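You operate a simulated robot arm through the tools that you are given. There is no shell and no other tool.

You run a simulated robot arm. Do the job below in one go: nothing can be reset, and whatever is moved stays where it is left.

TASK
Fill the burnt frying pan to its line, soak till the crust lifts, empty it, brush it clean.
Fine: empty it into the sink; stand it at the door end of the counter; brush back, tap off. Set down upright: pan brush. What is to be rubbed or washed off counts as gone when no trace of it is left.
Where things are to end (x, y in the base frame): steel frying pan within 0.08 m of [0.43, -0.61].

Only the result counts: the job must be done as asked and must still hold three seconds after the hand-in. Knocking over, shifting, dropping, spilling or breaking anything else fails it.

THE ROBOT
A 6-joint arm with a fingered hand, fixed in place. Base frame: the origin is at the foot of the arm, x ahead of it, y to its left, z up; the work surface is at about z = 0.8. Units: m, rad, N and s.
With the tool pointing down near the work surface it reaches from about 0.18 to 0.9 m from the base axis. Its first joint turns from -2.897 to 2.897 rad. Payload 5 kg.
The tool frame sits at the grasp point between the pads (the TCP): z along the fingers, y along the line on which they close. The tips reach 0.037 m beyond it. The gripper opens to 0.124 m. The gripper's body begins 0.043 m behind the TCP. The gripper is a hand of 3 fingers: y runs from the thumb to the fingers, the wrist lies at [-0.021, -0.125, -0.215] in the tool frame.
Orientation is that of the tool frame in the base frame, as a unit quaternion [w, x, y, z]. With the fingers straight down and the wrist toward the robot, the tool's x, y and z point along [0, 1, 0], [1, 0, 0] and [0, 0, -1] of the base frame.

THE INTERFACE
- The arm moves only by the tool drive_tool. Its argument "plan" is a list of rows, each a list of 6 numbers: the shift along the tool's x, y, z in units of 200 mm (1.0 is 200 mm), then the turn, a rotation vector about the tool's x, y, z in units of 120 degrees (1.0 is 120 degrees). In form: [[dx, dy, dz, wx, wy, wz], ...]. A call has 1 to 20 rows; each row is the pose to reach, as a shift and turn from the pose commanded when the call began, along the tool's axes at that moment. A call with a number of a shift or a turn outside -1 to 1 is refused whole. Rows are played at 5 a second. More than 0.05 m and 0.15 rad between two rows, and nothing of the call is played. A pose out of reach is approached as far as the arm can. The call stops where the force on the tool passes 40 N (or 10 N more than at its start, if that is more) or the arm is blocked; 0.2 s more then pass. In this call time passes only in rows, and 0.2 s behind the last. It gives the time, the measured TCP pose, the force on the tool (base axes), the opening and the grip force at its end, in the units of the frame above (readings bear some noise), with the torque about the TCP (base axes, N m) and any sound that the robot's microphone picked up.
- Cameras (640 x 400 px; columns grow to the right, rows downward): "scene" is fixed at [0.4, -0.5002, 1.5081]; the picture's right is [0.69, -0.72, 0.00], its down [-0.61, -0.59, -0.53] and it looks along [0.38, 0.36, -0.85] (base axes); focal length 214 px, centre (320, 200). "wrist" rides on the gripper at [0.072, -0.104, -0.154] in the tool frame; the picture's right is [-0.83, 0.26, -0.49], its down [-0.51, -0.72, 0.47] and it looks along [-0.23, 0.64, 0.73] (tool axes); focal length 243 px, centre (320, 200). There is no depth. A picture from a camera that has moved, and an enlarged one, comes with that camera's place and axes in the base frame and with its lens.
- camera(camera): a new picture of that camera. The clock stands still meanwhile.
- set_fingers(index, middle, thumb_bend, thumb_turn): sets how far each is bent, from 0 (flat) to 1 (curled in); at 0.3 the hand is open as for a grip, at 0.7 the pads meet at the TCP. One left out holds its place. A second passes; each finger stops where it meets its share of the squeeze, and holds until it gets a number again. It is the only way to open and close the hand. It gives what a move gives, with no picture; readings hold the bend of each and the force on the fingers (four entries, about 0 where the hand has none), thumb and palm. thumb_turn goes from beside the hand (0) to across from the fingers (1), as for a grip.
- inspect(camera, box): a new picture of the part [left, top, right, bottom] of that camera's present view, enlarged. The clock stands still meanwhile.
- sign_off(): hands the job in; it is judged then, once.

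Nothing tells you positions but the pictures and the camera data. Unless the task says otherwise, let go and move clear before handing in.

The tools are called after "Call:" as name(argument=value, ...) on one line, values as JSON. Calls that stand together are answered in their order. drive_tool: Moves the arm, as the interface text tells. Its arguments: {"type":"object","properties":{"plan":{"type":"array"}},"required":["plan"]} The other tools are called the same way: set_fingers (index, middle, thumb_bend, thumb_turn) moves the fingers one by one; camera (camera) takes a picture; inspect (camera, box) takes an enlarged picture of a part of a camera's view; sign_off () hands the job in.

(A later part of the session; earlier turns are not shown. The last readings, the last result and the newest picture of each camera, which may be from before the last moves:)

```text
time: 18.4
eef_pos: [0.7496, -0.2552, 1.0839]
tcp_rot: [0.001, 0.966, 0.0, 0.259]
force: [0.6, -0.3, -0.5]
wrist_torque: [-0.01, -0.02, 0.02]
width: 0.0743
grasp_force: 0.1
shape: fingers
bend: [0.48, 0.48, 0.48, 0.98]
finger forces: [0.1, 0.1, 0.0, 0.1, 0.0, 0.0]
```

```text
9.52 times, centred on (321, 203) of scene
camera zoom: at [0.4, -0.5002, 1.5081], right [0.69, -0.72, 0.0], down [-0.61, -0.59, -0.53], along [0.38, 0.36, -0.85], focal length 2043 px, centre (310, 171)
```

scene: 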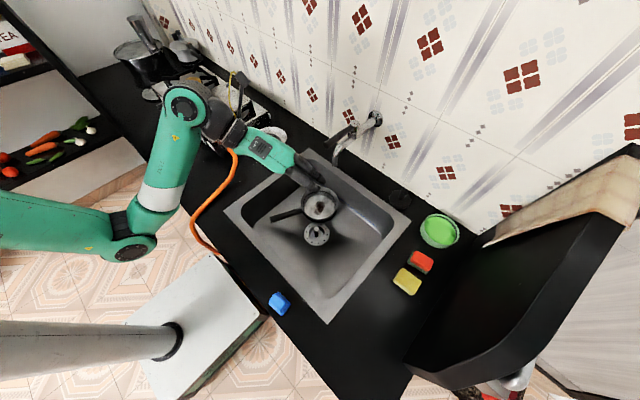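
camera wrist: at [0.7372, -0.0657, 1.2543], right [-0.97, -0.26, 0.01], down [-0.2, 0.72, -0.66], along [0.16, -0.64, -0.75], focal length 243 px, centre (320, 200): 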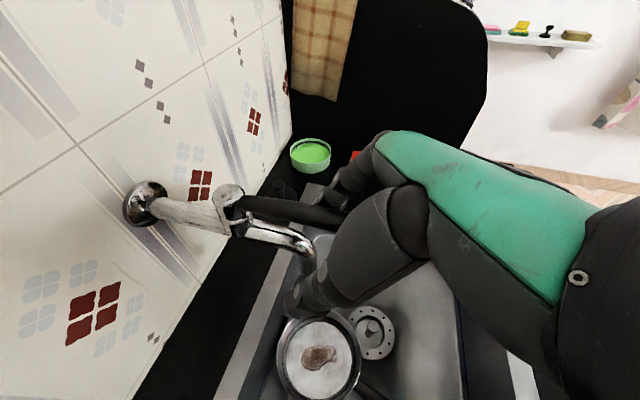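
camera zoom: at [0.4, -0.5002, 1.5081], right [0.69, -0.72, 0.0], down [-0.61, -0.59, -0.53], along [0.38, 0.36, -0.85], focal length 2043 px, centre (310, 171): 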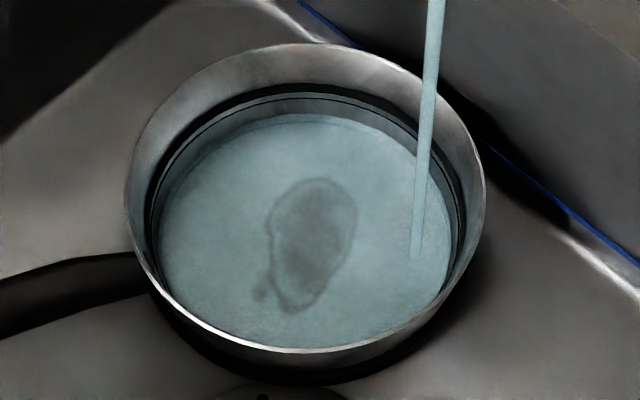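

The level rises about 3 px per second at this zoom, and the ring is roughly 17–25 px above it. I'll wait four more seconds.

Call:
drive_tool(plan=[[0, 0, 0, 0, 0, 0], [0, 0, 0, 0, 0, 0], [0, 0, 0, 0, 0, 0], [0, 0, 0, 0, 0, 0], [0, 0, 0, 0, 0, 0], [0, 0, 0, 0, 0, 0], [0, 0, 0, 0, 0, 0], [0, 0, 0, 0, 0, 0], [0, 0, 0, 0, 0, 0], [0, 0, 0, 0, 0, 0], [0, 0, 0, 0, 0, 0], [0, 0, 0, 0, 0, 0], [0, 0, 0, 0, 0, 0], [0, 0, 0, 0, 0, 0], [0, 0, 0, 0, 0, 0]])

Call:
inspect(camera="scene", box=[296, 182, 346, 224])

Call:
inspect(camera="wrist", box=[230, 280, 350, 400])

```text
time: 21.6
eef_pos: [0.7488, -0.2567, 1.0838]
tcp_rot: [0.0, 0.966, 0.0, 0.26]
force: [0.1, 0.4, 0.4]
wrist_torque: [0.01, 0.0, -0.01]
width: 0.0745
grasp_force: 0.0
shape: fingers
bend: [0.48, 0.48, 0.48, 0.98]
finger forces: [0.1, 0.1, 0.0, 0.0, 0.1, 0.0]
```

```text
9.52 times, centred on (321, 203) of scene
camera zoom: at [0.4, -0.5002, 1.5081], right [0.69, -0.72, 0.0], down [-0.61, -0.59, -0.53], along [0.38, 0.36, -0.85], focal length 2043 px, centre (310, 171)
```

zoom: 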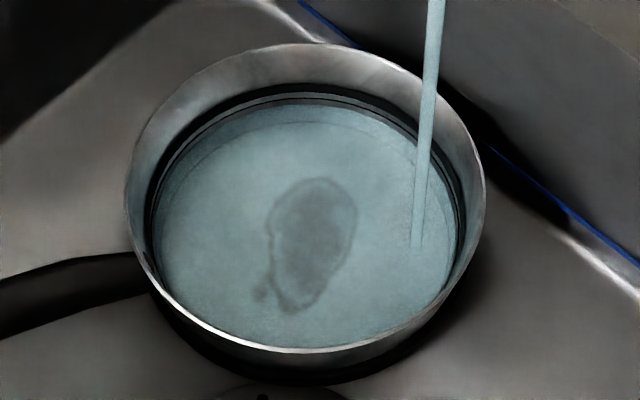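

```text
3.33 times, centred on (290, 340) of wrist
camera zoom: at [0.7372, -0.152, 1.2543], right [-0.97, -0.26, 0.01], down [-0.2, 0.72, -0.66], along [0.17, -0.64, -0.75], focal length 809 px, centre (420, -267)
```

zoom: 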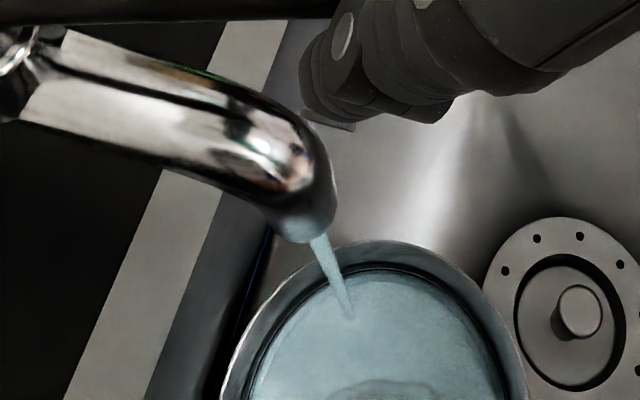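

The water is close under the ring now. I'll zoom right in on the far wall to judge the gap.

Call:
inspect(camera="scene", box=[308, 186, 332, 201])

Call:
inspect(camera="wrist", box=[290, 340, 340, 371])

```text
16.00 times, centred on (320, 194) of scene
camera zoom: at [0.4, -0.5002, 1.5081], right [0.69, -0.72, 0.0], down [-0.61, -0.59, -0.53], along [0.38, 0.36, -0.85], focal length 3432 px, centre (320, 304)
```

zoom: 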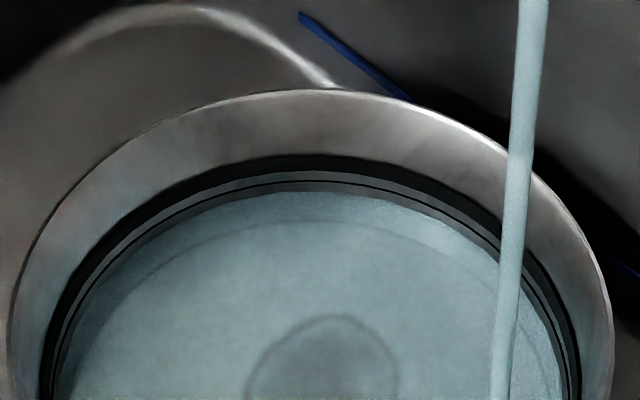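

```text
12.80 times, centred on (315, 356) of wrist
camera zoom: at [0.7372, -0.152, 1.2543], right [-0.97, -0.26, 0.01], down [-0.2, 0.72, -0.66], along [0.17, -0.64, -0.75], focal length 3106 px, centre (384, -1790)
```

zoom: 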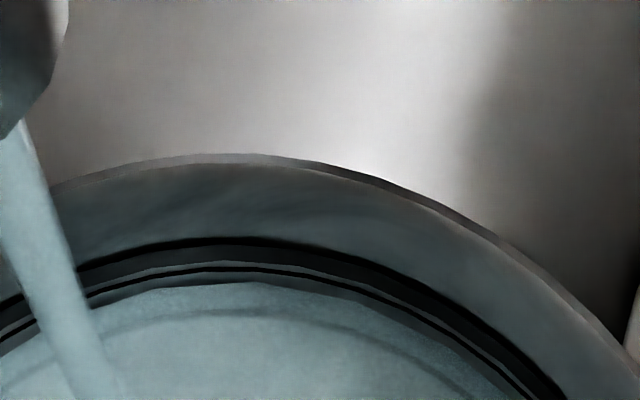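

There is a thick dark band on the wall with a thin dark line just beneath it. I need to know which one is the fill line, so I'll look at higher zoom and from several sides.

Call:
inspect(camera="scene", box=[314, 187, 326, 195])

Call:
inspect(camera="scene", box=[300, 195, 312, 203])

Call:
inspect(camera="wrist", box=[296, 352, 316, 364])

Call:
inspect(camera="wrist", box=[240, 340, 400, 400])

```text
16.00 times, centred on (320, 191) of scene
camera zoom: at [0.4, -0.5002, 1.5081], right [0.69, -0.72, 0.0], down [-0.61, -0.59, -0.53], along [0.38, 0.36, -0.85], focal length 3432 px, centre (320, 344)
```

zoom: 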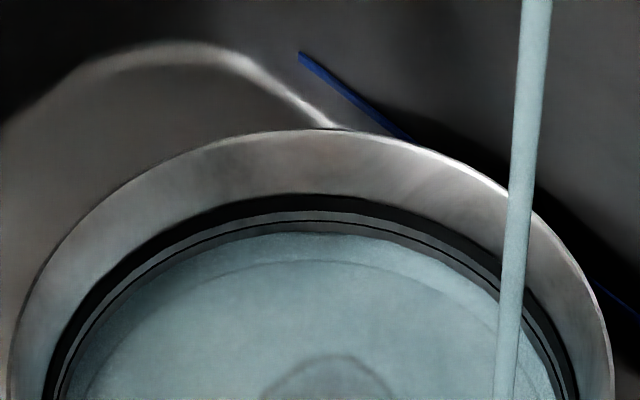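

```text
16.00 times, centred on (306, 199) of scene
camera zoom: at [0.4, -0.5002, 1.5081], right [0.69, -0.72, 0.0], down [-0.61, -0.59, -0.53], along [0.38, 0.36, -0.85], focal length 3432 px, centre (544, 216)
```

zoom: 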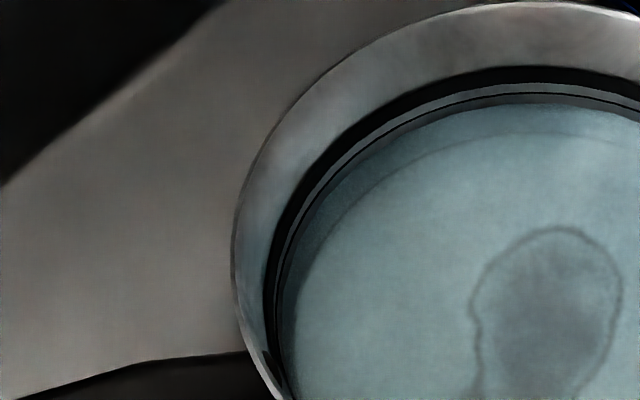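

```text
16.00 times, centred on (306, 358) of wrist
camera zoom: at [0.7372, -0.152, 1.2543], right [-0.97, -0.26, 0.01], down [-0.2, 0.72, -0.66], along [0.17, -0.64, -0.75], focal length 3882 px, centre (544, -2328)
```

zoom: 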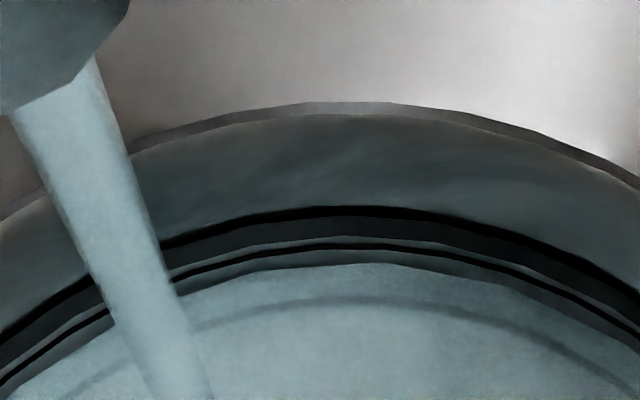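

```text
4.00 times, centred on (320, 370) of wrist
camera zoom: at [0.7372, -0.152, 1.2543], right [-0.97, -0.26, 0.01], down [-0.2, 0.72, -0.66], along [0.17, -0.64, -0.75], focal length 970 px, centre (320, -480)
```

zoom: 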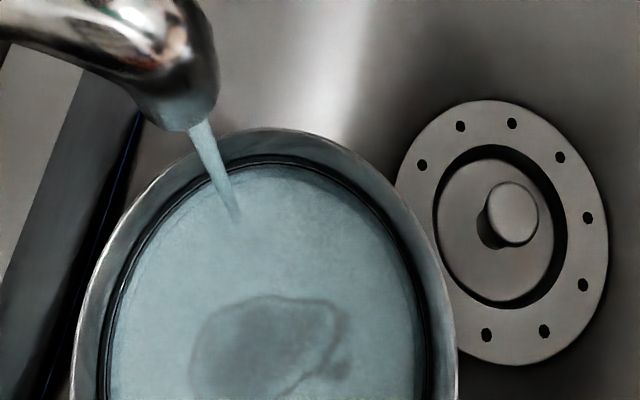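

The thick dark band matches the marker bar on the sink wall in thickness, so I take it as the fill line. The water is still about 8–10 mm below its middle. I'll let it run another 3 s and look again.

Call:
drive_tool(plan=[[0, 0, 0, 0, 0, 0], [0, 0, 0, 0, 0, 0], [0, 0, 0, 0, 0, 0], [0, 0, 0, 0, 0, 0], [0, 0, 0, 0, 0, 0], [0, 0, 0, 0, 0, 0], [0, 0, 0, 0, 0, 0], [0, 0, 0, 0, 0, 0], [0, 0, 0, 0, 0, 0], [0, 0, 0, 0, 0, 0]])

Call:
inspect(camera="scene", box=[308, 186, 332, 201])

Call:
inspect(camera="wrist", box=[296, 352, 316, 364])

```text
time: 23.8
eef_pos: [0.7483, -0.2552, 1.0849]
tcp_rot: [0.0, 0.966, 0.001, 0.259]
force: [-0.7, -0.4, -0.6]
wrist_torque: [-0.04, 0.02, 0.01]
width: 0.0746
grasp_force: 0.0
shape: fingers
bend: [0.48, 0.48, 0.48, 0.98]
finger forces: [0.1, 0.0, 0.0, 0.0, 0.1, 0.1]
```

```text
16.00 times, centred on (320, 194) of scene
camera zoom: at [0.4, -0.5002, 1.5081], right [0.69, -0.72, 0.0], down [-0.61, -0.59, -0.53], along [0.38, 0.36, -0.85], focal length 3432 px, centre (320, 304)
```

zoom: 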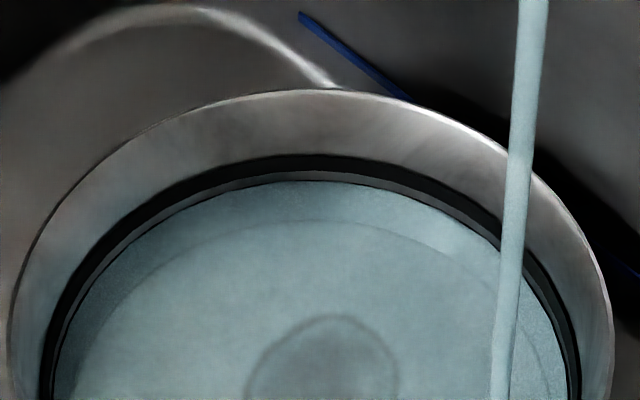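

```text
16.00 times, centred on (306, 358) of wrist
camera zoom: at [0.7372, -0.152, 1.2543], right [-0.97, -0.26, 0.01], down [-0.2, 0.72, -0.66], along [0.17, -0.64, -0.75], focal length 3882 px, centre (544, -2328)
```

zoom: 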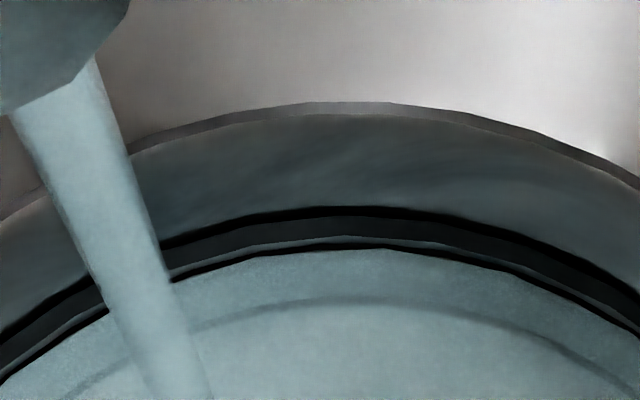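

The water is at the thin lower edge of the ring. The whole ring spans roughly 16–25 mm above the base, and I'm aiming near its middle at about 19–20 mm. I'll step in short increments.

Call:
drive_tool(plan=[[0, 0, 0, 0, 0, 0], [0, 0, 0, 0, 0, 0], [0, 0, 0, 0, 0, 0], [0, 0, 0, 0, 0, 0]])

Call:
inspect(camera="scene", box=[308, 186, 332, 201])

Call:
inspect(camera="wrist", box=[296, 352, 316, 364])

```text
time: 24.8
eef_pos: [0.7509, -0.2559, 1.0844]
tcp_rot: [0.001, 0.966, -0.001, 0.259]
force: [-0.6, -0.7, 0.2]
wrist_torque: [0.0, 0.02, 0.04]
width: 0.0744
grasp_force: 0.1
shape: fingers
bend: [0.48, 0.48, 0.48, 0.98]
finger forces: [0.1, 0.0, 0.0, 0.0, 0.0, 0.0]
```

```text
16.00 times, centred on (320, 194) of scene
camera zoom: at [0.4, -0.5002, 1.5081], right [0.69, -0.72, 0.0], down [-0.61, -0.59, -0.53], along [0.38, 0.36, -0.85], focal length 3432 px, centre (320, 304)
```

zoom: 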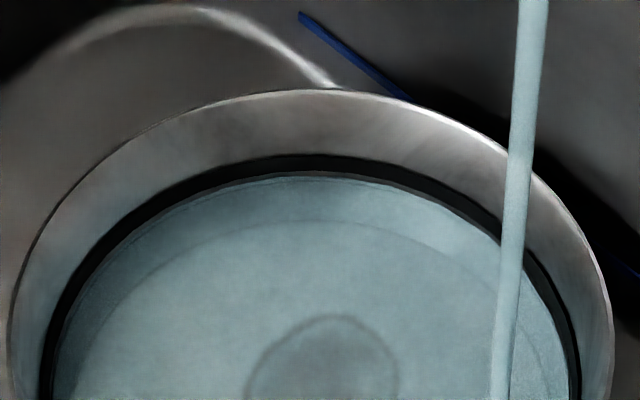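

```text
16.00 times, centred on (306, 358) of wrist
camera zoom: at [0.7372, -0.152, 1.2543], right [-0.97, -0.26, 0.01], down [-0.2, 0.72, -0.66], along [0.17, -0.64, -0.75], focal length 3882 px, centre (544, -2328)
```

zoom: 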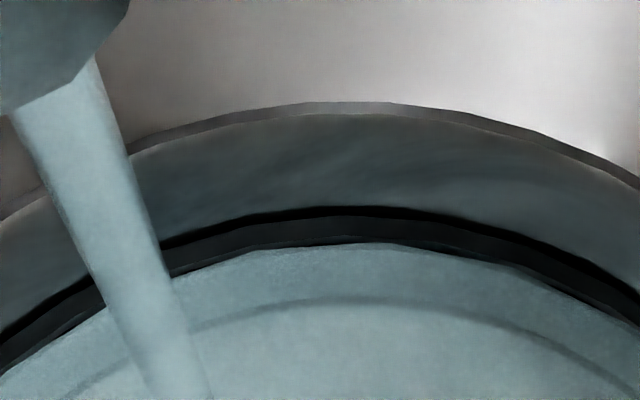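

The water is at about 18 mm, just below the dark band. While it keeps running I'll take up the slack, bringing the fingers near the lever so I can close it quickly.

Call:
drive_tool(plan=[[0, -0.08, 0, 0, 0, 0], [0, -0.16, 0, 0, 0, 0], [0, -0.225, 0, 0, 0, 0]])

Call:
inspect(camera="scene", box=[308, 186, 332, 201])

Call:
inspect(camera="wrist", box=[160, 180, 360, 400])

```text
time: 25.6
eef_pos: [0.7501, -0.2108, 1.0852]
tcp_rot: [0.0, 0.966, 0.0, 0.259]
force: [0.4, -0.3, -0.8]
wrist_torque: [0.03, 0.05, -0.02]
width: 0.0747
grasp_force: 0.1
shape: fingers
bend: [0.48, 0.48, 0.48, 0.98]
finger forces: [0.0, 0.1, 0.1, 0.0, 0.0, 0.0]
```

```text
16.00 times, centred on (320, 194) of scene
camera zoom: at [0.4, -0.5002, 1.5081], right [0.69, -0.72, 0.0], down [-0.61, -0.59, -0.53], along [0.38, 0.36, -0.85], focal length 3432 px, centre (320, 304)
```

zoom: 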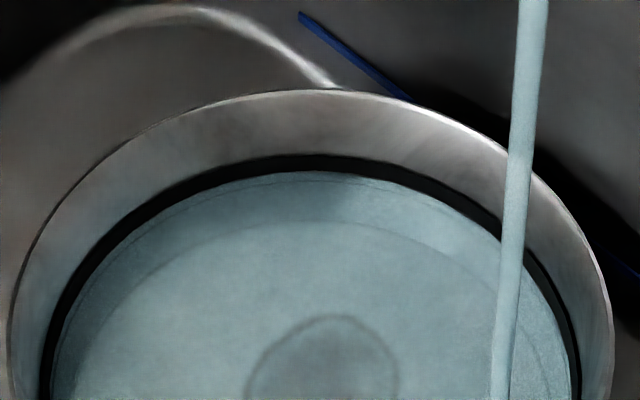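

```text
1.82 times, centred on (260, 290) of wrist
camera zoom: at [0.7375, -0.107, 1.2542], right [-0.97, -0.26, 0.01], down [-0.2, 0.72, -0.66], along [0.16, -0.64, -0.75], focal length 441 px, centre (429, 36)
```

zoom: 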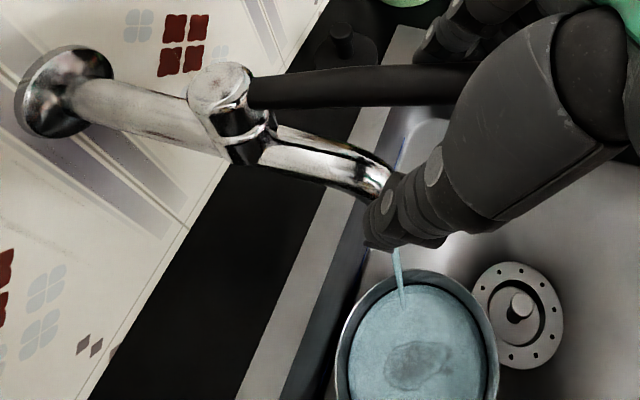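

The level is at the lower edge of the band. I'll run it a moment longer and close the lever in the same move.

Call:
drive_tool(plan=[[0, -0.01, 0, 0, 0, 0], [0, -0.06, 0, 0, 0, 0], [0, -0.13, 0, 0, 0, 0], [0, -0.19, 0, 0, 0, 0], [0, -0.215, 0, 0, 0, 0]])

Call:
inspect(camera="scene", box=[308, 186, 332, 201])

Call:
inspect(camera="wrist", box=[160, 180, 360, 400])

```text
time: 26.8
eef_pos: [0.7484, -0.1681, 1.0847]
tcp_rot: [0.0, 0.966, -0.001, 0.259]
force: [-0.5, -5.9, -0.2]
wrist_torque: [-0.05, 0.02, -0.11]
width: 0.0803
grasp_force: 3.0
shape: fingers
bend: [0.44, 0.48, 0.48, 0.98]
finger forces: [5.7, 0.0, 0.1, 0.0, 0.1, 0.0]
```

```text
16.00 times, centred on (320, 194) of scene
camera zoom: at [0.4, -0.5002, 1.5081], right [0.69, -0.72, 0.0], down [-0.61, -0.59, -0.53], along [0.38, 0.36, -0.85], focal length 3432 px, centre (320, 304)
```

zoom: 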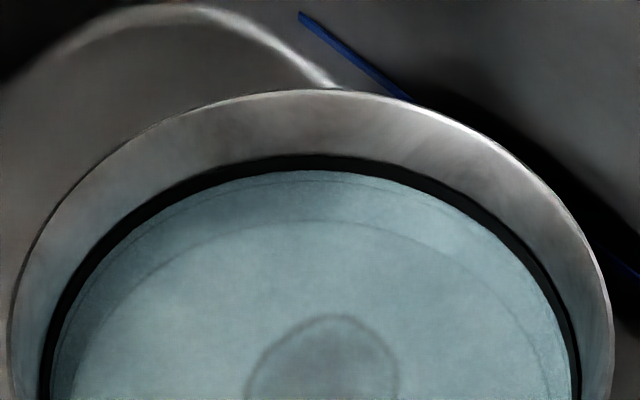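

```text
1.82 times, centred on (260, 290) of wrist
camera zoom: at [0.7371, -0.0646, 1.2547], right [-0.97, -0.26, 0.01], down [-0.2, 0.72, -0.66], along [0.16, -0.64, -0.75], focal length 441 px, centre (429, 36)
```

zoom: 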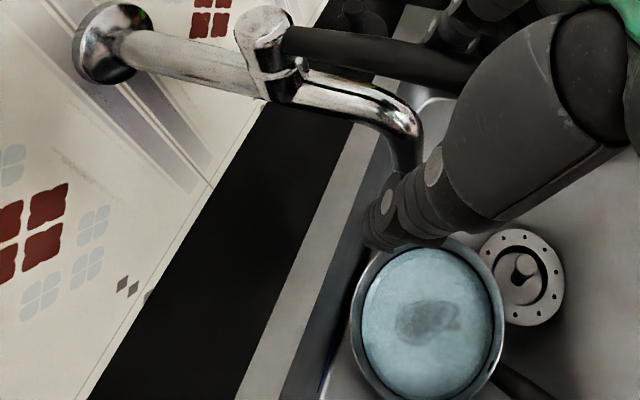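

The tap is shut and the water sits at the lower edge of the dark band, about 19 mm up. A short extra splash should bring it nearer the middle, so I'll do a quick open and close in one call.

Call:
drive_tool(plan=[[0, 0.235, 0, 0, 0, 0], [0, 0.36, 0, 0, 0, 0], [0, 0.42, 0, 0, 0, 0], [0, 0.18, 0, 0, 0, 0], [0, 0.02, 0, 0, 0, 0], [0, 0.0, 0, 0, 0, 0]])

Call:
inspect(camera="scene", box=[308, 186, 332, 201])

Call:
inspect(camera="wrist", box=[160, 180, 360, 400])

```text
time: 28.2
eef_pos: [0.7495, -0.1688, 1.0832]
tcp_rot: [0.001, 0.966, 0.0, 0.259]
force: [-0.3, -5.2, -0.9]
wrist_torque: [-0.06, 0.03, -0.09]
width: 0.0801
grasp_force: 2.8
shape: fingers
bend: [0.44, 0.48, 0.48, 0.98]
finger forces: [5.5, 0.0, 0.0, 0.1, 0.0, 0.1]
```

```text
16.00 times, centred on (320, 194) of scene
camera zoom: at [0.4, -0.5002, 1.5081], right [0.69, -0.72, 0.0], down [-0.61, -0.59, -0.53], along [0.38, 0.36, -0.85], focal length 3432 px, centre (320, 304)
```

zoom: 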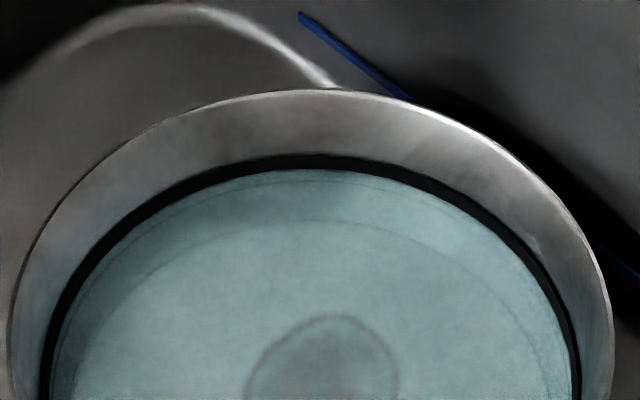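

```text
1.82 times, centred on (260, 290) of wrist
camera zoom: at [0.7368, -0.0646, 1.2543], right [-0.97, -0.26, 0.01], down [-0.2, 0.72, -0.66], along [0.16, -0.64, -0.75], focal length 441 px, centre (429, 36)
```

zoom: 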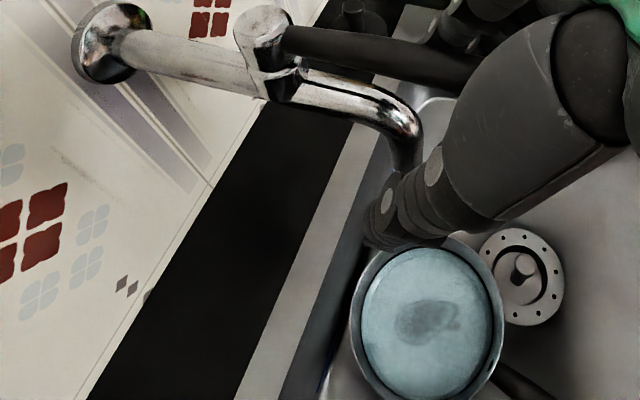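

The tap is closed and the water stands within the band. While it soaks I'll center the hand around the lever without touching it, then back straight out.

Call:
drive_tool(plan=[[0, 0.09, 0, 0, 0, 0], [0, 0.175, 0, 0, 0, 0], [-0.111, 0.175, -0.068, 0, 0, 0], [-0.221, 0.175, -0.137, 0, 0, 0], [-0.332, 0.175, -0.205, 0, 0, 0], [-0.442, 0.175, -0.274, 0, 0, 0], [-0.553, 0.175, -0.342, 0, 0, 0], [-0.7, 0.175, -0.44, 0, 0, 0]])

Call:
camera(camera="wrist")

Call:
inspect(camera="scene", box=[260, 100, 400, 260])

```text
time: 30.0
eef_pos: [0.5859, -0.202, 1.0913]
tcp_rot: [0.0, 0.966, -0.001, 0.259]
force: [0.4, -0.3, 0.1]
wrist_torque: [0.01, 0.0, 0.0]
width: 0.0743
grasp_force: 0.1
shape: fingers
bend: [0.48, 0.48, 0.48, 0.98]
finger forces: [0.0, 0.1, 0.0, 0.0, 0.1, 0.0]
```

```text
taken
camera wrist: at [0.5722, -0.0984, 1.26], right [-0.96, -0.26, 0.01], down [-0.2, 0.72, -0.66], along [0.17, -0.64, -0.75], focal length 243 px, centre (320, 200)
```

wrist: 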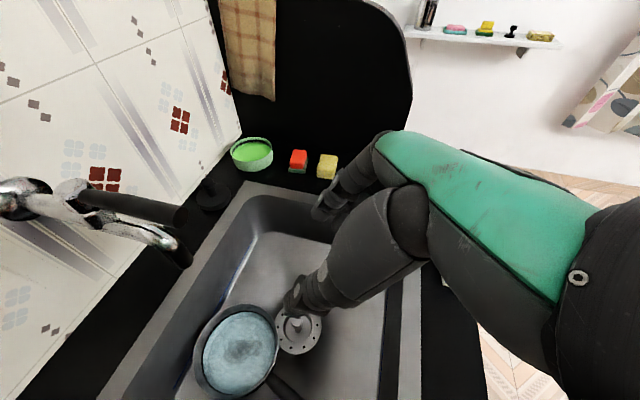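

```text
2.50 times, centred on (330, 180) of scene
camera zoom: at [0.4, -0.5002, 1.5081], right [0.69, -0.72, 0.0], down [-0.61, -0.59, -0.53], along [0.38, 0.36, -0.85], focal length 536 px, centre (295, 250)
```

zoom: 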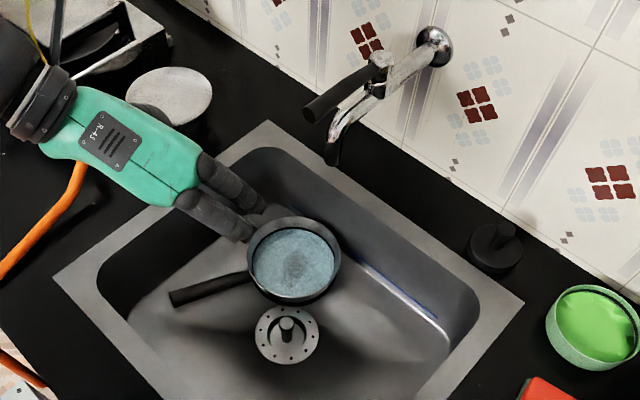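

The lever stayed shut and the spout is dry. The crust is still visible under the water and needs to soak. Meanwhile I'll turn the hand the other way, ready to grip the pan handle from above.

Call:
drive_tool(plan=[[-0.0425, -0.0208, 0.0188, 0, 0, -0.0625], [-0.085, -0.0417, 0.0375, 0, 0, -0.125], [-0.1275, -0.0625, 0.0562, 0, 0, -0.1875], [-0.17, -0.0833, 0.075, 0, 0, -0.25], [-0.2125, -0.1042, 0.0938, 0, 0, -0.3125], [-0.255, -0.125, 0.1125, 0, 0, -0.375], [-0.2975, -0.1458, 0.1312, 0, 0, -0.4375], [-0.34, -0.1667, 0.15, 0, 0, -0.5], [-0.3825, -0.1875, 0.1688, 0, 0, -0.5625], [-0.425, -0.2083, 0.1875, 0, 0, -0.625], [-0.4675, -0.2292, 0.2063, 0, 0, -0.6875], [-0.51, -0.25, 0.225, 0, 0, -0.75]])

Call:
inspect(camera="scene", box=[260, 100, 400, 260])

Call:
camera(camera="wrist")

```text
time: 32.6
eef_pos: [0.5189, -0.153, 1.0023]
tcp_rot: [0.184, 0.682, 0.683, 0.184]
force: [-0.5, -0.3, -0.1]
wrist_torque: [-0.02, -0.01, 0.01]
width: 0.0745
grasp_force: 0.0
shape: fingers
bend: [0.48, 0.48, 0.48, 0.98]
finger forces: [0.0, 0.0, 0.0, 0.0, 0.0, 0.0]
```

```text
2.50 times, centred on (330, 180) of scene
camera zoom: at [0.4, -0.5002, 1.5081], right [0.69, -0.72, 0.0], down [-0.61, -0.59, -0.53], along [0.38, 0.36, -0.85], focal length 536 px, centre (295, 250)
```

zoom: 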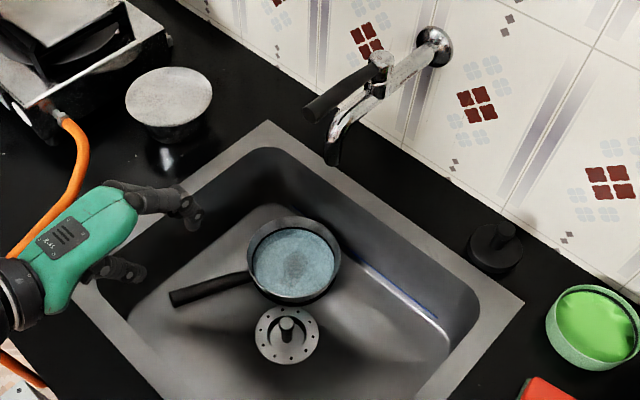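

```text
taken
camera wrist: at [0.3531, -0.0808, 1.0822], right [-0.02, -0.83, 0.56], down [-0.39, -0.51, -0.77], along [0.92, -0.23, -0.31], focal length 243 px, centre (320, 200)
```

wrist: 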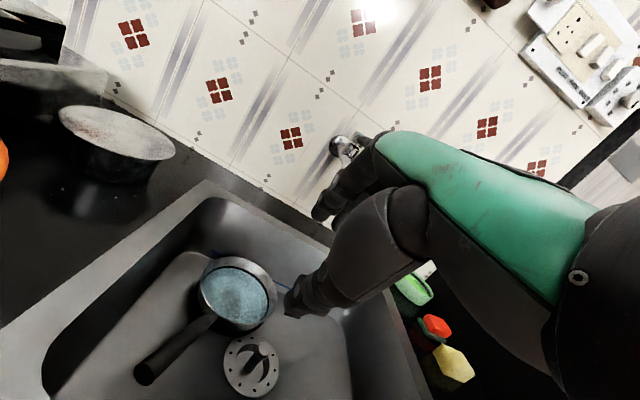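

The hand is clear and the handle is well in view. It runs from about (0.548, -0.075, 0.696) to the pan wall at (0.675, -0.123, 0.665). I'll turn the hand so the fingers close across the handle, pointing straight down above it.

Call:
drive_tool(plan=[[0.0245, 0.0334, 0.048, 0.02195, 0.01488, -0.05553], [0.049, 0.0668, 0.096, 0.0439, 0.02976, -0.11106], [0.0735, 0.1002, 0.144, 0.06585, 0.04464, -0.16659], [0.098, 0.1336, 0.192, 0.0878, 0.05952, -0.22212], [0.1225, 0.167, 0.24, 0.10975, 0.0744, -0.27765], [0.147, 0.2004, 0.288, 0.1317, 0.08928, -0.33318], [0.1715, 0.2338, 0.336, 0.15365, 0.10416, -0.38871], [0.196, 0.2672, 0.384, 0.1756, 0.11904, -0.44424], [0.2205, 0.3006, 0.432, 0.19755, 0.13392, -0.49977], [0.245, 0.334, 0.48, 0.2195, 0.1488, -0.5553]])

Call:
set_fingers(index=0.42, middle=0.42, thumb_bend=0.42)

Call:
inspect(camera="scene", box=[240, 100, 400, 260])

Call:
camera(camera="wrist")

```text
time: 34.8
eef_pos: [0.6247, -0.1044, 0.9517]
tcp_rot: [-0.002, 0.187, 0.982, -0.001]
force: [-1.1, 0.2, 0.7]
wrist_torque: [0.0, 0.0, 0.01]
width: 0.0742
grasp_force: 0.0
shape: fingers
bend: [0.48, 0.48, 0.48, 0.98]
finger forces: [0.1, 0.1, 0.0, 0.0, 0.0, 0.0]
```

```text
time: 35.8
eef_pos: [0.6245, -0.1035, 0.9522]
tcp_rot: [-0.001, 0.189, 0.982, 0.0]
force: [0.3, 0.4, -0.2]
wrist_torque: [0.01, 0.01, 0.02]
width: 0.0918
grasp_force: 0.1
shape: fingers
bend: [0.42, 0.42, 0.42, 0.98]
finger forces: [0.1, 0.0, 0.0, 0.1, 0.0, 0.0]
```

```text
2.50 times, centred on (320, 180) of scene
camera zoom: at [0.4, -0.5002, 1.5081], right [0.69, -0.72, 0.0], down [-0.61, -0.59, -0.53], along [0.38, 0.36, -0.85], focal length 536 px, centre (320, 250)
```

zoom: 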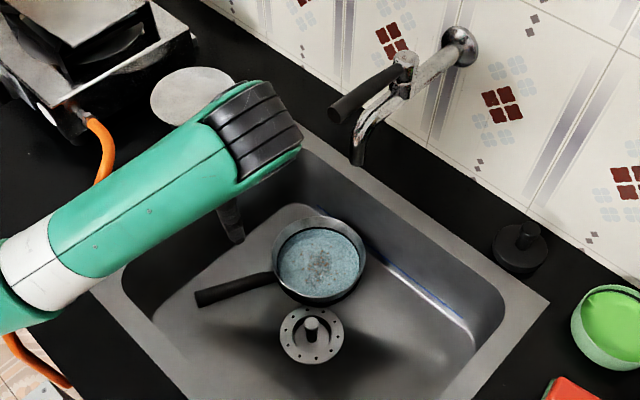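

```text
taken
camera wrist: at [0.5203, -0.1742, 1.1054], right [0.87, -0.06, 0.49], down [0.2, -0.86, -0.47], along [0.45, 0.51, -0.73], focal length 243 px, centre (320, 200)
```

wrist: 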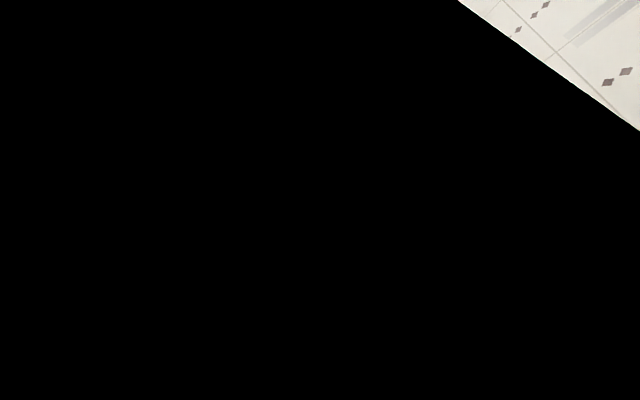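

The hand is above the handle, pointing down. The crust under the water looks like it is changing, so I'll zoom in on it.

Call:
inspect(camera="scene", box=[296, 182, 346, 224])

Call:
camera(camera="scene")

```text
9.52 times, centred on (321, 203) of scene
camera zoom: at [0.4, -0.5002, 1.5081], right [0.69, -0.72, 0.0], down [-0.61, -0.59, -0.53], along [0.38, 0.36, -0.85], focal length 2043 px, centre (310, 171)
```

zoom: 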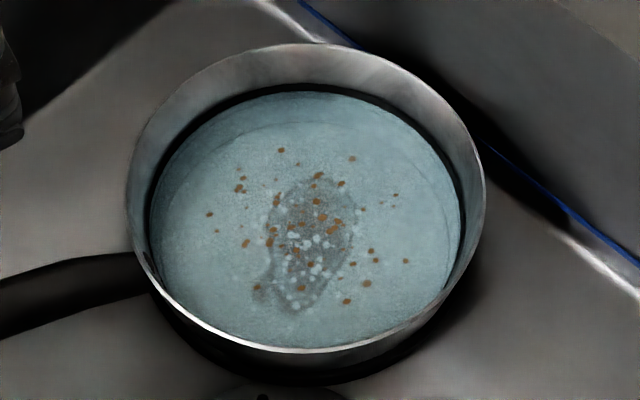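

```text
taken
```

scene: 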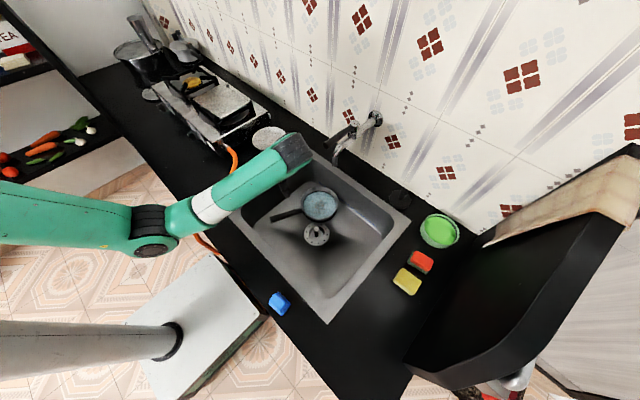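

The crust is coming loose: brown flakes and bubbles are rising. While it keeps soaking I'll lower the hand toward the handle in steps and check clearances.

Call:
drive_tool(plan=[[-0.01, 0, 0.15, 0, 0, 0], [-0.018, 0, 0.3, 0, 0, 0], [-0.018, 0, 0.45, 0, 0, 0], [-0.018, 0, 0.6, 0, 0, 0], [-0.018, 0, 0.75, 0, 0, 0]])

Call:
camera(camera="scene")

Call:
inspect(camera="scene", box=[220, 130, 380, 260])

Call:
inspect(camera="scene", box=[296, 182, 346, 224])

Call:
camera(camera="wrist")

```text
time: 37.0
eef_pos: [0.6279, -0.1047, 0.8004]
tcp_rot: [0.0, 0.188, 0.982, 0.0]
force: [0.1, 0.1, 0.3]
wrist_torque: [0.03, 0.0, 0.03]
width: 0.0919
grasp_force: 0.1
shape: fingers
bend: [0.42, 0.42, 0.42, 0.98]
finger forces: [0.0, 0.0, 0.0, 0.0, 0.0, 0.0]
```

```text
taken
```

scene: 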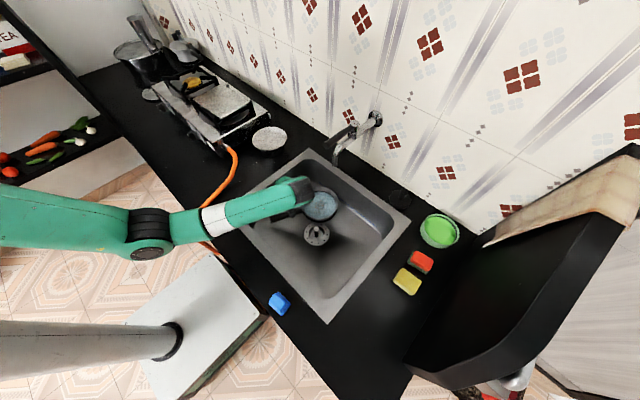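

```text
3.08 times, centred on (300, 195) of scene
camera zoom: at [0.4, -0.5002, 1.5081], right [0.69, -0.72, 0.0], down [-0.61, -0.59, -0.53], along [0.38, 0.36, -0.85], focal length 660 px, centre (382, 215)
```

zoom: 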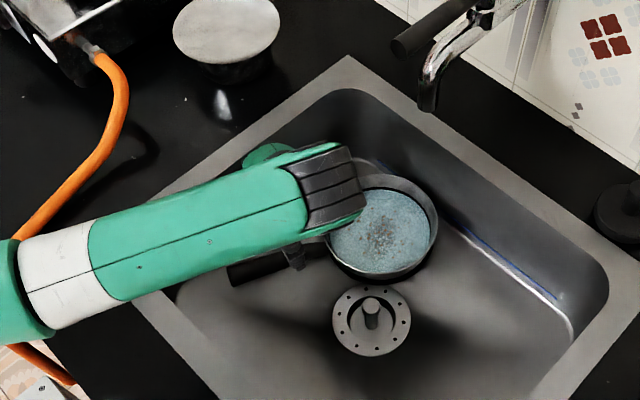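

```text
9.52 times, centred on (321, 203) of scene
camera zoom: at [0.4, -0.5002, 1.5081], right [0.69, -0.72, 0.0], down [-0.61, -0.59, -0.53], along [0.38, 0.36, -0.85], focal length 2043 px, centre (310, 171)
```

zoom: 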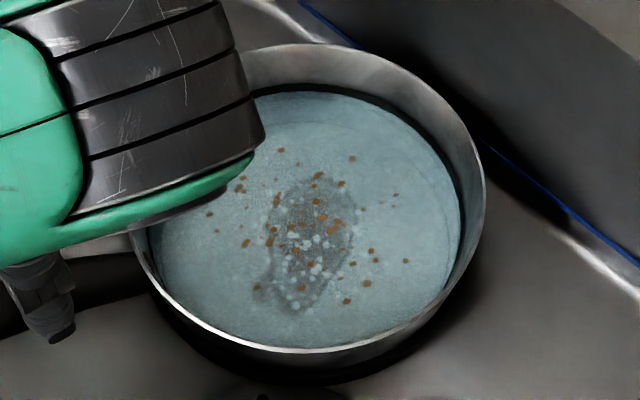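

```text
taken
camera wrist: at [0.5237, -0.1751, 0.9552], right [0.87, -0.06, 0.49], down [0.2, -0.86, -0.47], along [0.45, 0.51, -0.73], focal length 243 px, centre (320, 200)
```

wrist: 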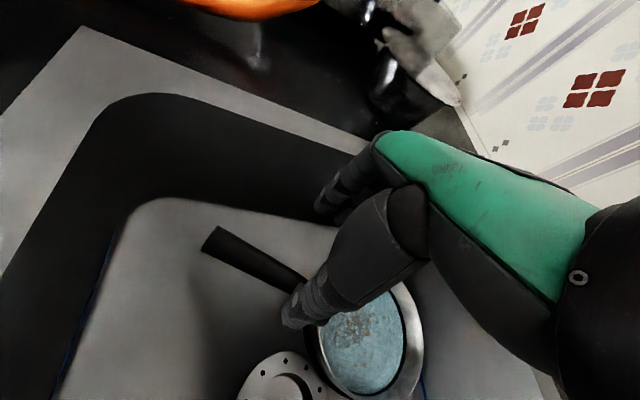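

The thumb and fingers line up to straddle the handle. I'll lower the rest of the way in small steps, stopping if force rises.

Call:
drive_tool(plan=[[0, 0, 0.1, 0, 0, 0], [0, 0, 0.2, 0, 0, 0], [0, 0, 0.3, 0, 0, 0], [0, 0, 0.4, 0, 0, 0]])

Call:
camera(camera="wrist")

Call:
inspect(camera="scene", box=[220, 130, 380, 260])

```text
time: 38.0
eef_pos: [0.6276, -0.1025, 0.722]
tcp_rot: [0.001, 0.188, 0.982, -0.001]
force: [0.7, -0.1, 0.1]
wrist_torque: [-0.03, 0.01, -0.03]
width: 0.0924
grasp_force: 0.0
shape: fingers
bend: [0.42, 0.42, 0.42, 0.98]
finger forces: [0.0, 0.1, 0.1, 0.0, 0.0, 0.0]
```

```text
taken
camera wrist: at [0.5237, -0.1754, 0.8754], right [0.87, -0.06, 0.49], down [0.2, -0.86, -0.47], along [0.45, 0.51, -0.73], focal length 243 px, centre (320, 200)
```

wrist: 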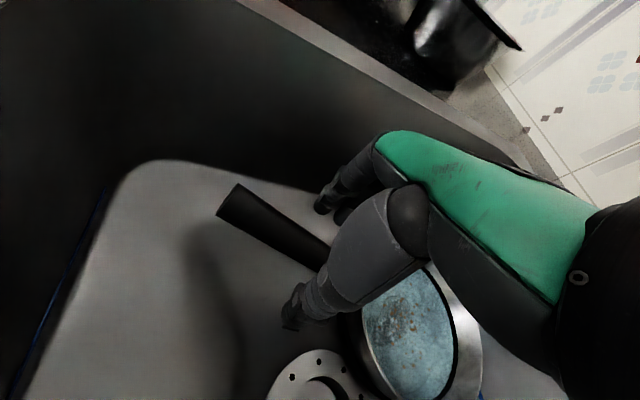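

```text
3.08 times, centred on (300, 195) of scene
camera zoom: at [0.4, -0.5002, 1.5081], right [0.69, -0.72, 0.0], down [-0.61, -0.59, -0.53], along [0.38, 0.36, -0.85], focal length 660 px, centre (382, 215)
```

zoom: 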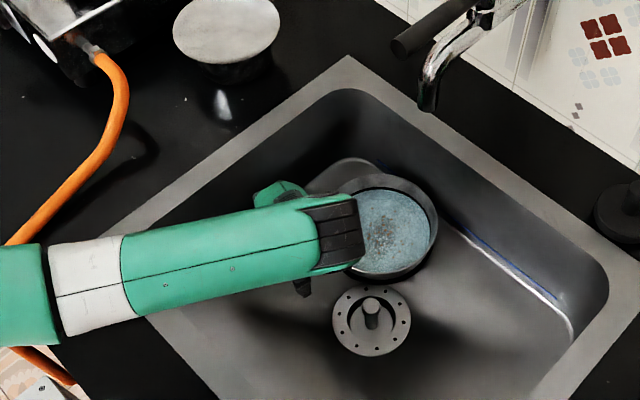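

The handle is between the thumb and fingers. I'll lower the last 4 cm or so.

Call:
drive_tool(plan=[[0, 0, 0.08, 0, 0, 0], [0, 0, 0.14, 0, 0, 0], [0, 0, 0.18, 0, 0, 0], [0, 0, 0.21, 0, 0, 0]])

Call:
camera(camera="wrist")

Call:
inspect(camera="scene", box=[296, 182, 346, 224])

```text
time: 39.0
eef_pos: [0.6277, -0.1041, 0.6788]
tcp_rot: [0.0, 0.189, 0.982, 0.0]
force: [0.0, 0.2, 0.0]
wrist_torque: [-0.02, 0.0, 0.0]
width: 0.092
grasp_force: 0.1
shape: fingers
bend: [0.42, 0.42, 0.42, 0.98]
finger forces: [0.1, 0.0, 0.0, 0.0, 0.0, 0.0]
```

```text
taken
camera wrist: at [0.5233, -0.1755, 0.8329], right [0.87, -0.06, 0.49], down [0.2, -0.86, -0.47], along [0.45, 0.51, -0.73], focal length 243 px, centre (320, 200)
```

wrist: 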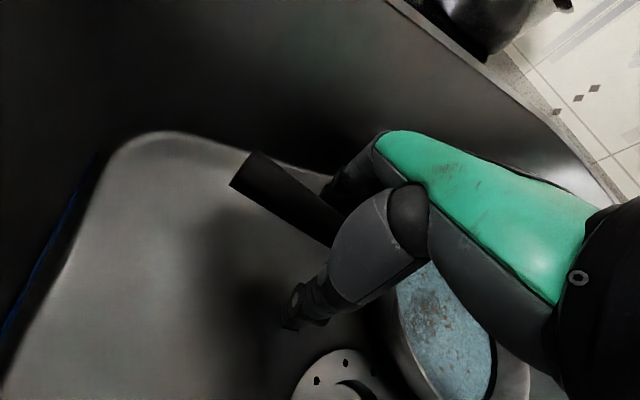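

```text
9.52 times, centred on (321, 203) of scene
camera zoom: at [0.4, -0.5002, 1.5081], right [0.69, -0.72, 0.0], down [-0.61, -0.59, -0.53], along [0.38, 0.36, -0.85], focal length 2043 px, centre (310, 171)
```

zoom: 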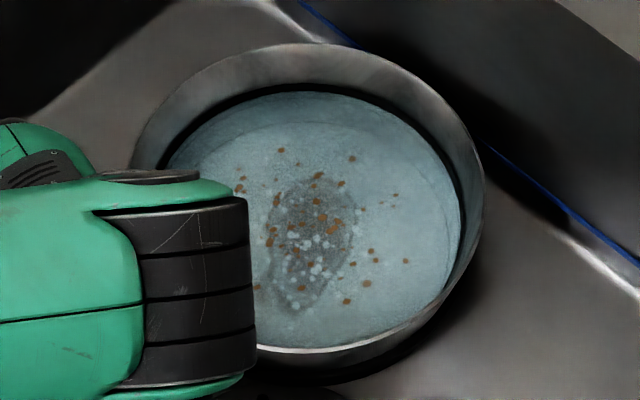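

The hand is at handle height with no contact. I'll go 8 mm deeper and close the fingers around the handle.

Call:
drive_tool(plan=[[0, 0, 0.02, 0, 0, 0], [0, 0, 0.04, 0, 0, 0]])

Call:
set_fingers(index=0.9, middle=0.9, thumb_bend=0.9)

Call:
camera(camera="wrist")

Call:
inspect(camera="scene", box=[296, 182, 346, 224])

```text
time: 39.6
eef_pos: [0.6293, -0.1055, 0.6736]
tcp_rot: [0.002, 0.188, 0.982, 0.002]
force: [-5.1, 3.4, 37.1]
wrist_torque: [1.7, -0.92, 0.3]
width: 0.0923
grasp_force: 18.7
shape: fingers
bend: [0.42, 0.39, 0.42, 0.98]
finger forces: [0.9, 36.0, 0.1, 0.0, 0.6, 0.1]
```

```text
time: 39.9
eef_pos: [0.6294, -0.1053, 0.6738]
tcp_rot: [0.001, 0.188, 0.982, 0.002]
force: [-0.9, -0.5, -1.3]
wrist_torque: [0.01, -0.08, -0.02]
width: 0.0003
grasp_force: 0.3
shape: fingers
bend: [0.73, 0.73, 0.73, 0.98]
finger forces: [0.0, 0.0, 0.0, 0.0, 0.2, 0.0]
stopped: the force on the tool passed its limit at 54 N (the readings are from after the stop); the commanded pose is now the measured one
```

```text
taken
camera wrist: at [0.5253, -0.1758, 0.8271], right [0.87, -0.07, 0.49], down [0.21, -0.86, -0.47], along [0.45, 0.51, -0.73], focal length 243 px, centre (320, 200)
```

wrist: 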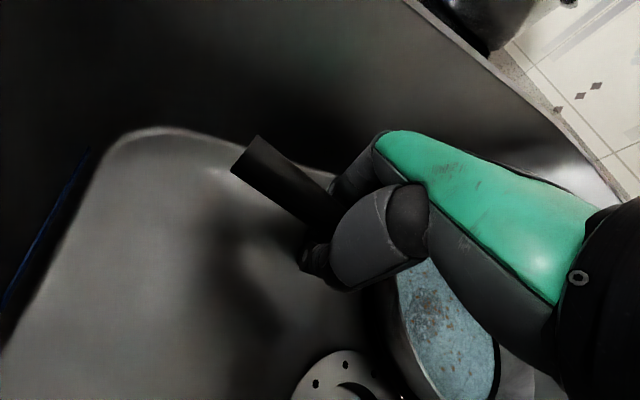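

```text
9.52 times, centred on (321, 203) of scene
camera zoom: at [0.4, -0.5002, 1.5081], right [0.69, -0.72, 0.0], down [-0.61, -0.59, -0.53], along [0.38, 0.36, -0.85], focal length 2043 px, centre (310, 171)
```

zoom: 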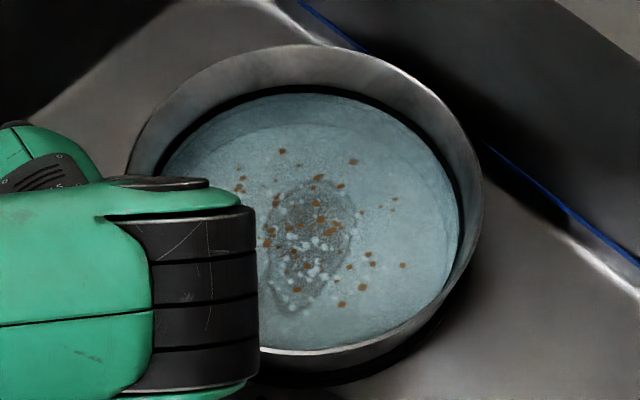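

The fingers closed to 0.73 without a steady squeeze, and a force spike stopped the closing. I need to see how the fingers sit relative to the handle before doing more.

Call:
inspect(camera="wrist", box=[220, 110, 440, 310])

Call:
inspect(camera="scene", box=[240, 150, 350, 240])

```text
2.00 times, centred on (330, 210) of wrist
camera zoom: at [0.5253, -0.1758, 0.8271], right [0.87, -0.07, 0.49], down [0.21, -0.86, -0.47], along [0.45, 0.51, -0.73], focal length 485 px, centre (300, 180)
```

zoom: 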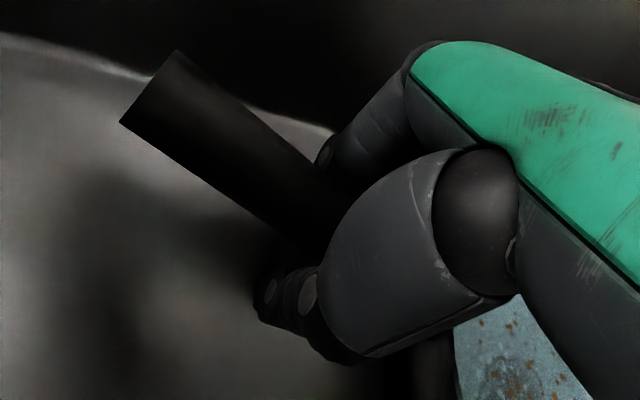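

```text
4.44 times, centred on (295, 195) of scene
camera zoom: at [0.4, -0.5002, 1.5081], right [0.69, -0.72, 0.0], down [-0.61, -0.59, -0.53], along [0.38, 0.36, -0.85], focal length 953 px, centre (431, 222)
```

zoom: 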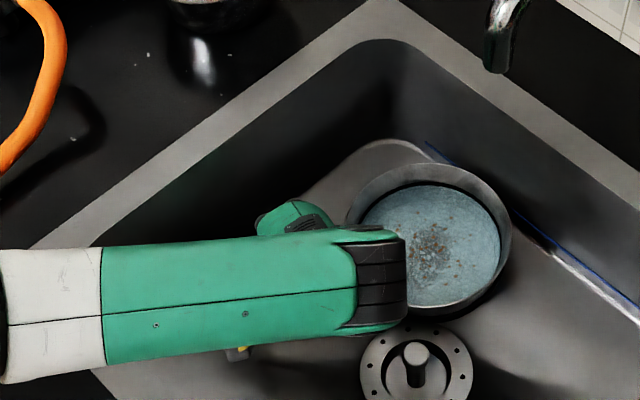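

The handle sits in the hollow between the palm and curled fingertips, a few millimetres higher than I had estimated. I'll reopen partly, rise about 1.5 cm so the pads meet the handle itself, and close again.

Call:
set_fingers(index=0.5, middle=0.5, thumb_bend=0.5)

Call:
drive_tool(plan=[[0, 0, -0.04, 0, 0, 0], [0, 0, -0.075, 0, 0, 0]])

Call:
inspect(camera="wrist", box=[220, 110, 440, 310])

Call:
inspect(camera="scene", box=[296, 182, 346, 224])

```text
time: 40.9
eef_pos: [0.6322, -0.105, 0.677]
tcp_rot: [0.004, 0.19, 0.982, 0.002]
force: [0.5, -9.1, 35.6]
wrist_torque: [1.02, -0.25, -0.06]
width: 0.0599
grasp_force: 18.3
shape: fingers
bend: [0.55, 0.52, 0.5, 0.97]
finger forces: [28.0, 7.9, 0.0, 0.0, 0.1, 0.0]
```

```text
time: 41.5
eef_pos: [0.6303, -0.1042, 0.6879]
tcp_rot: [0.0, 0.188, 0.982, 0.003]
force: [-0.3, -0.2, -1.2]
wrist_torque: [-0.03, -0.01, 0.02]
width: 0.067
grasp_force: 0.0
shape: fingers
bend: [0.5, 0.5, 0.5, 0.97]
finger forces: [0.0, 0.1, 0.1, 0.0, 0.0, 0.0]
```

```text
2.00 times, centred on (330, 210) of wrist
camera zoom: at [0.5246, -0.1749, 0.8417], right [0.87, -0.07, 0.49], down [0.21, -0.86, -0.48], along [0.45, 0.51, -0.73], focal length 485 px, centre (300, 180)
```

zoom: 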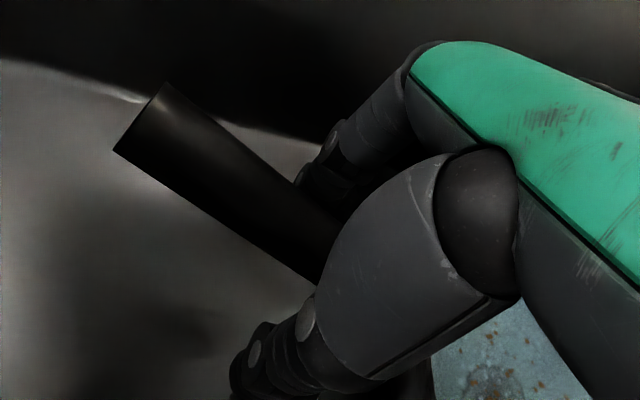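

```text
9.52 times, centred on (321, 203) of scene
camera zoom: at [0.4, -0.5002, 1.5081], right [0.69, -0.72, 0.0], down [-0.61, -0.59, -0.53], along [0.38, 0.36, -0.85], focal length 2043 px, centre (310, 171)
```

zoom: 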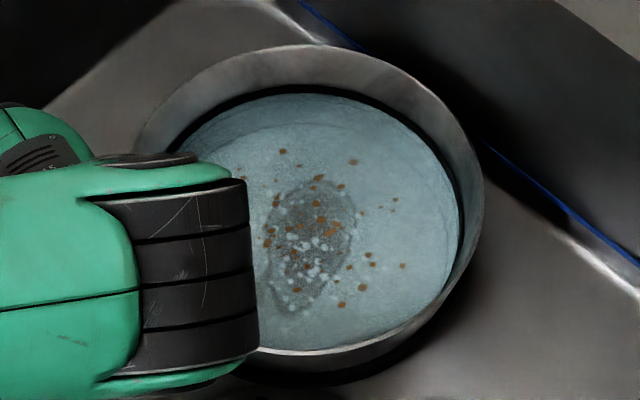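

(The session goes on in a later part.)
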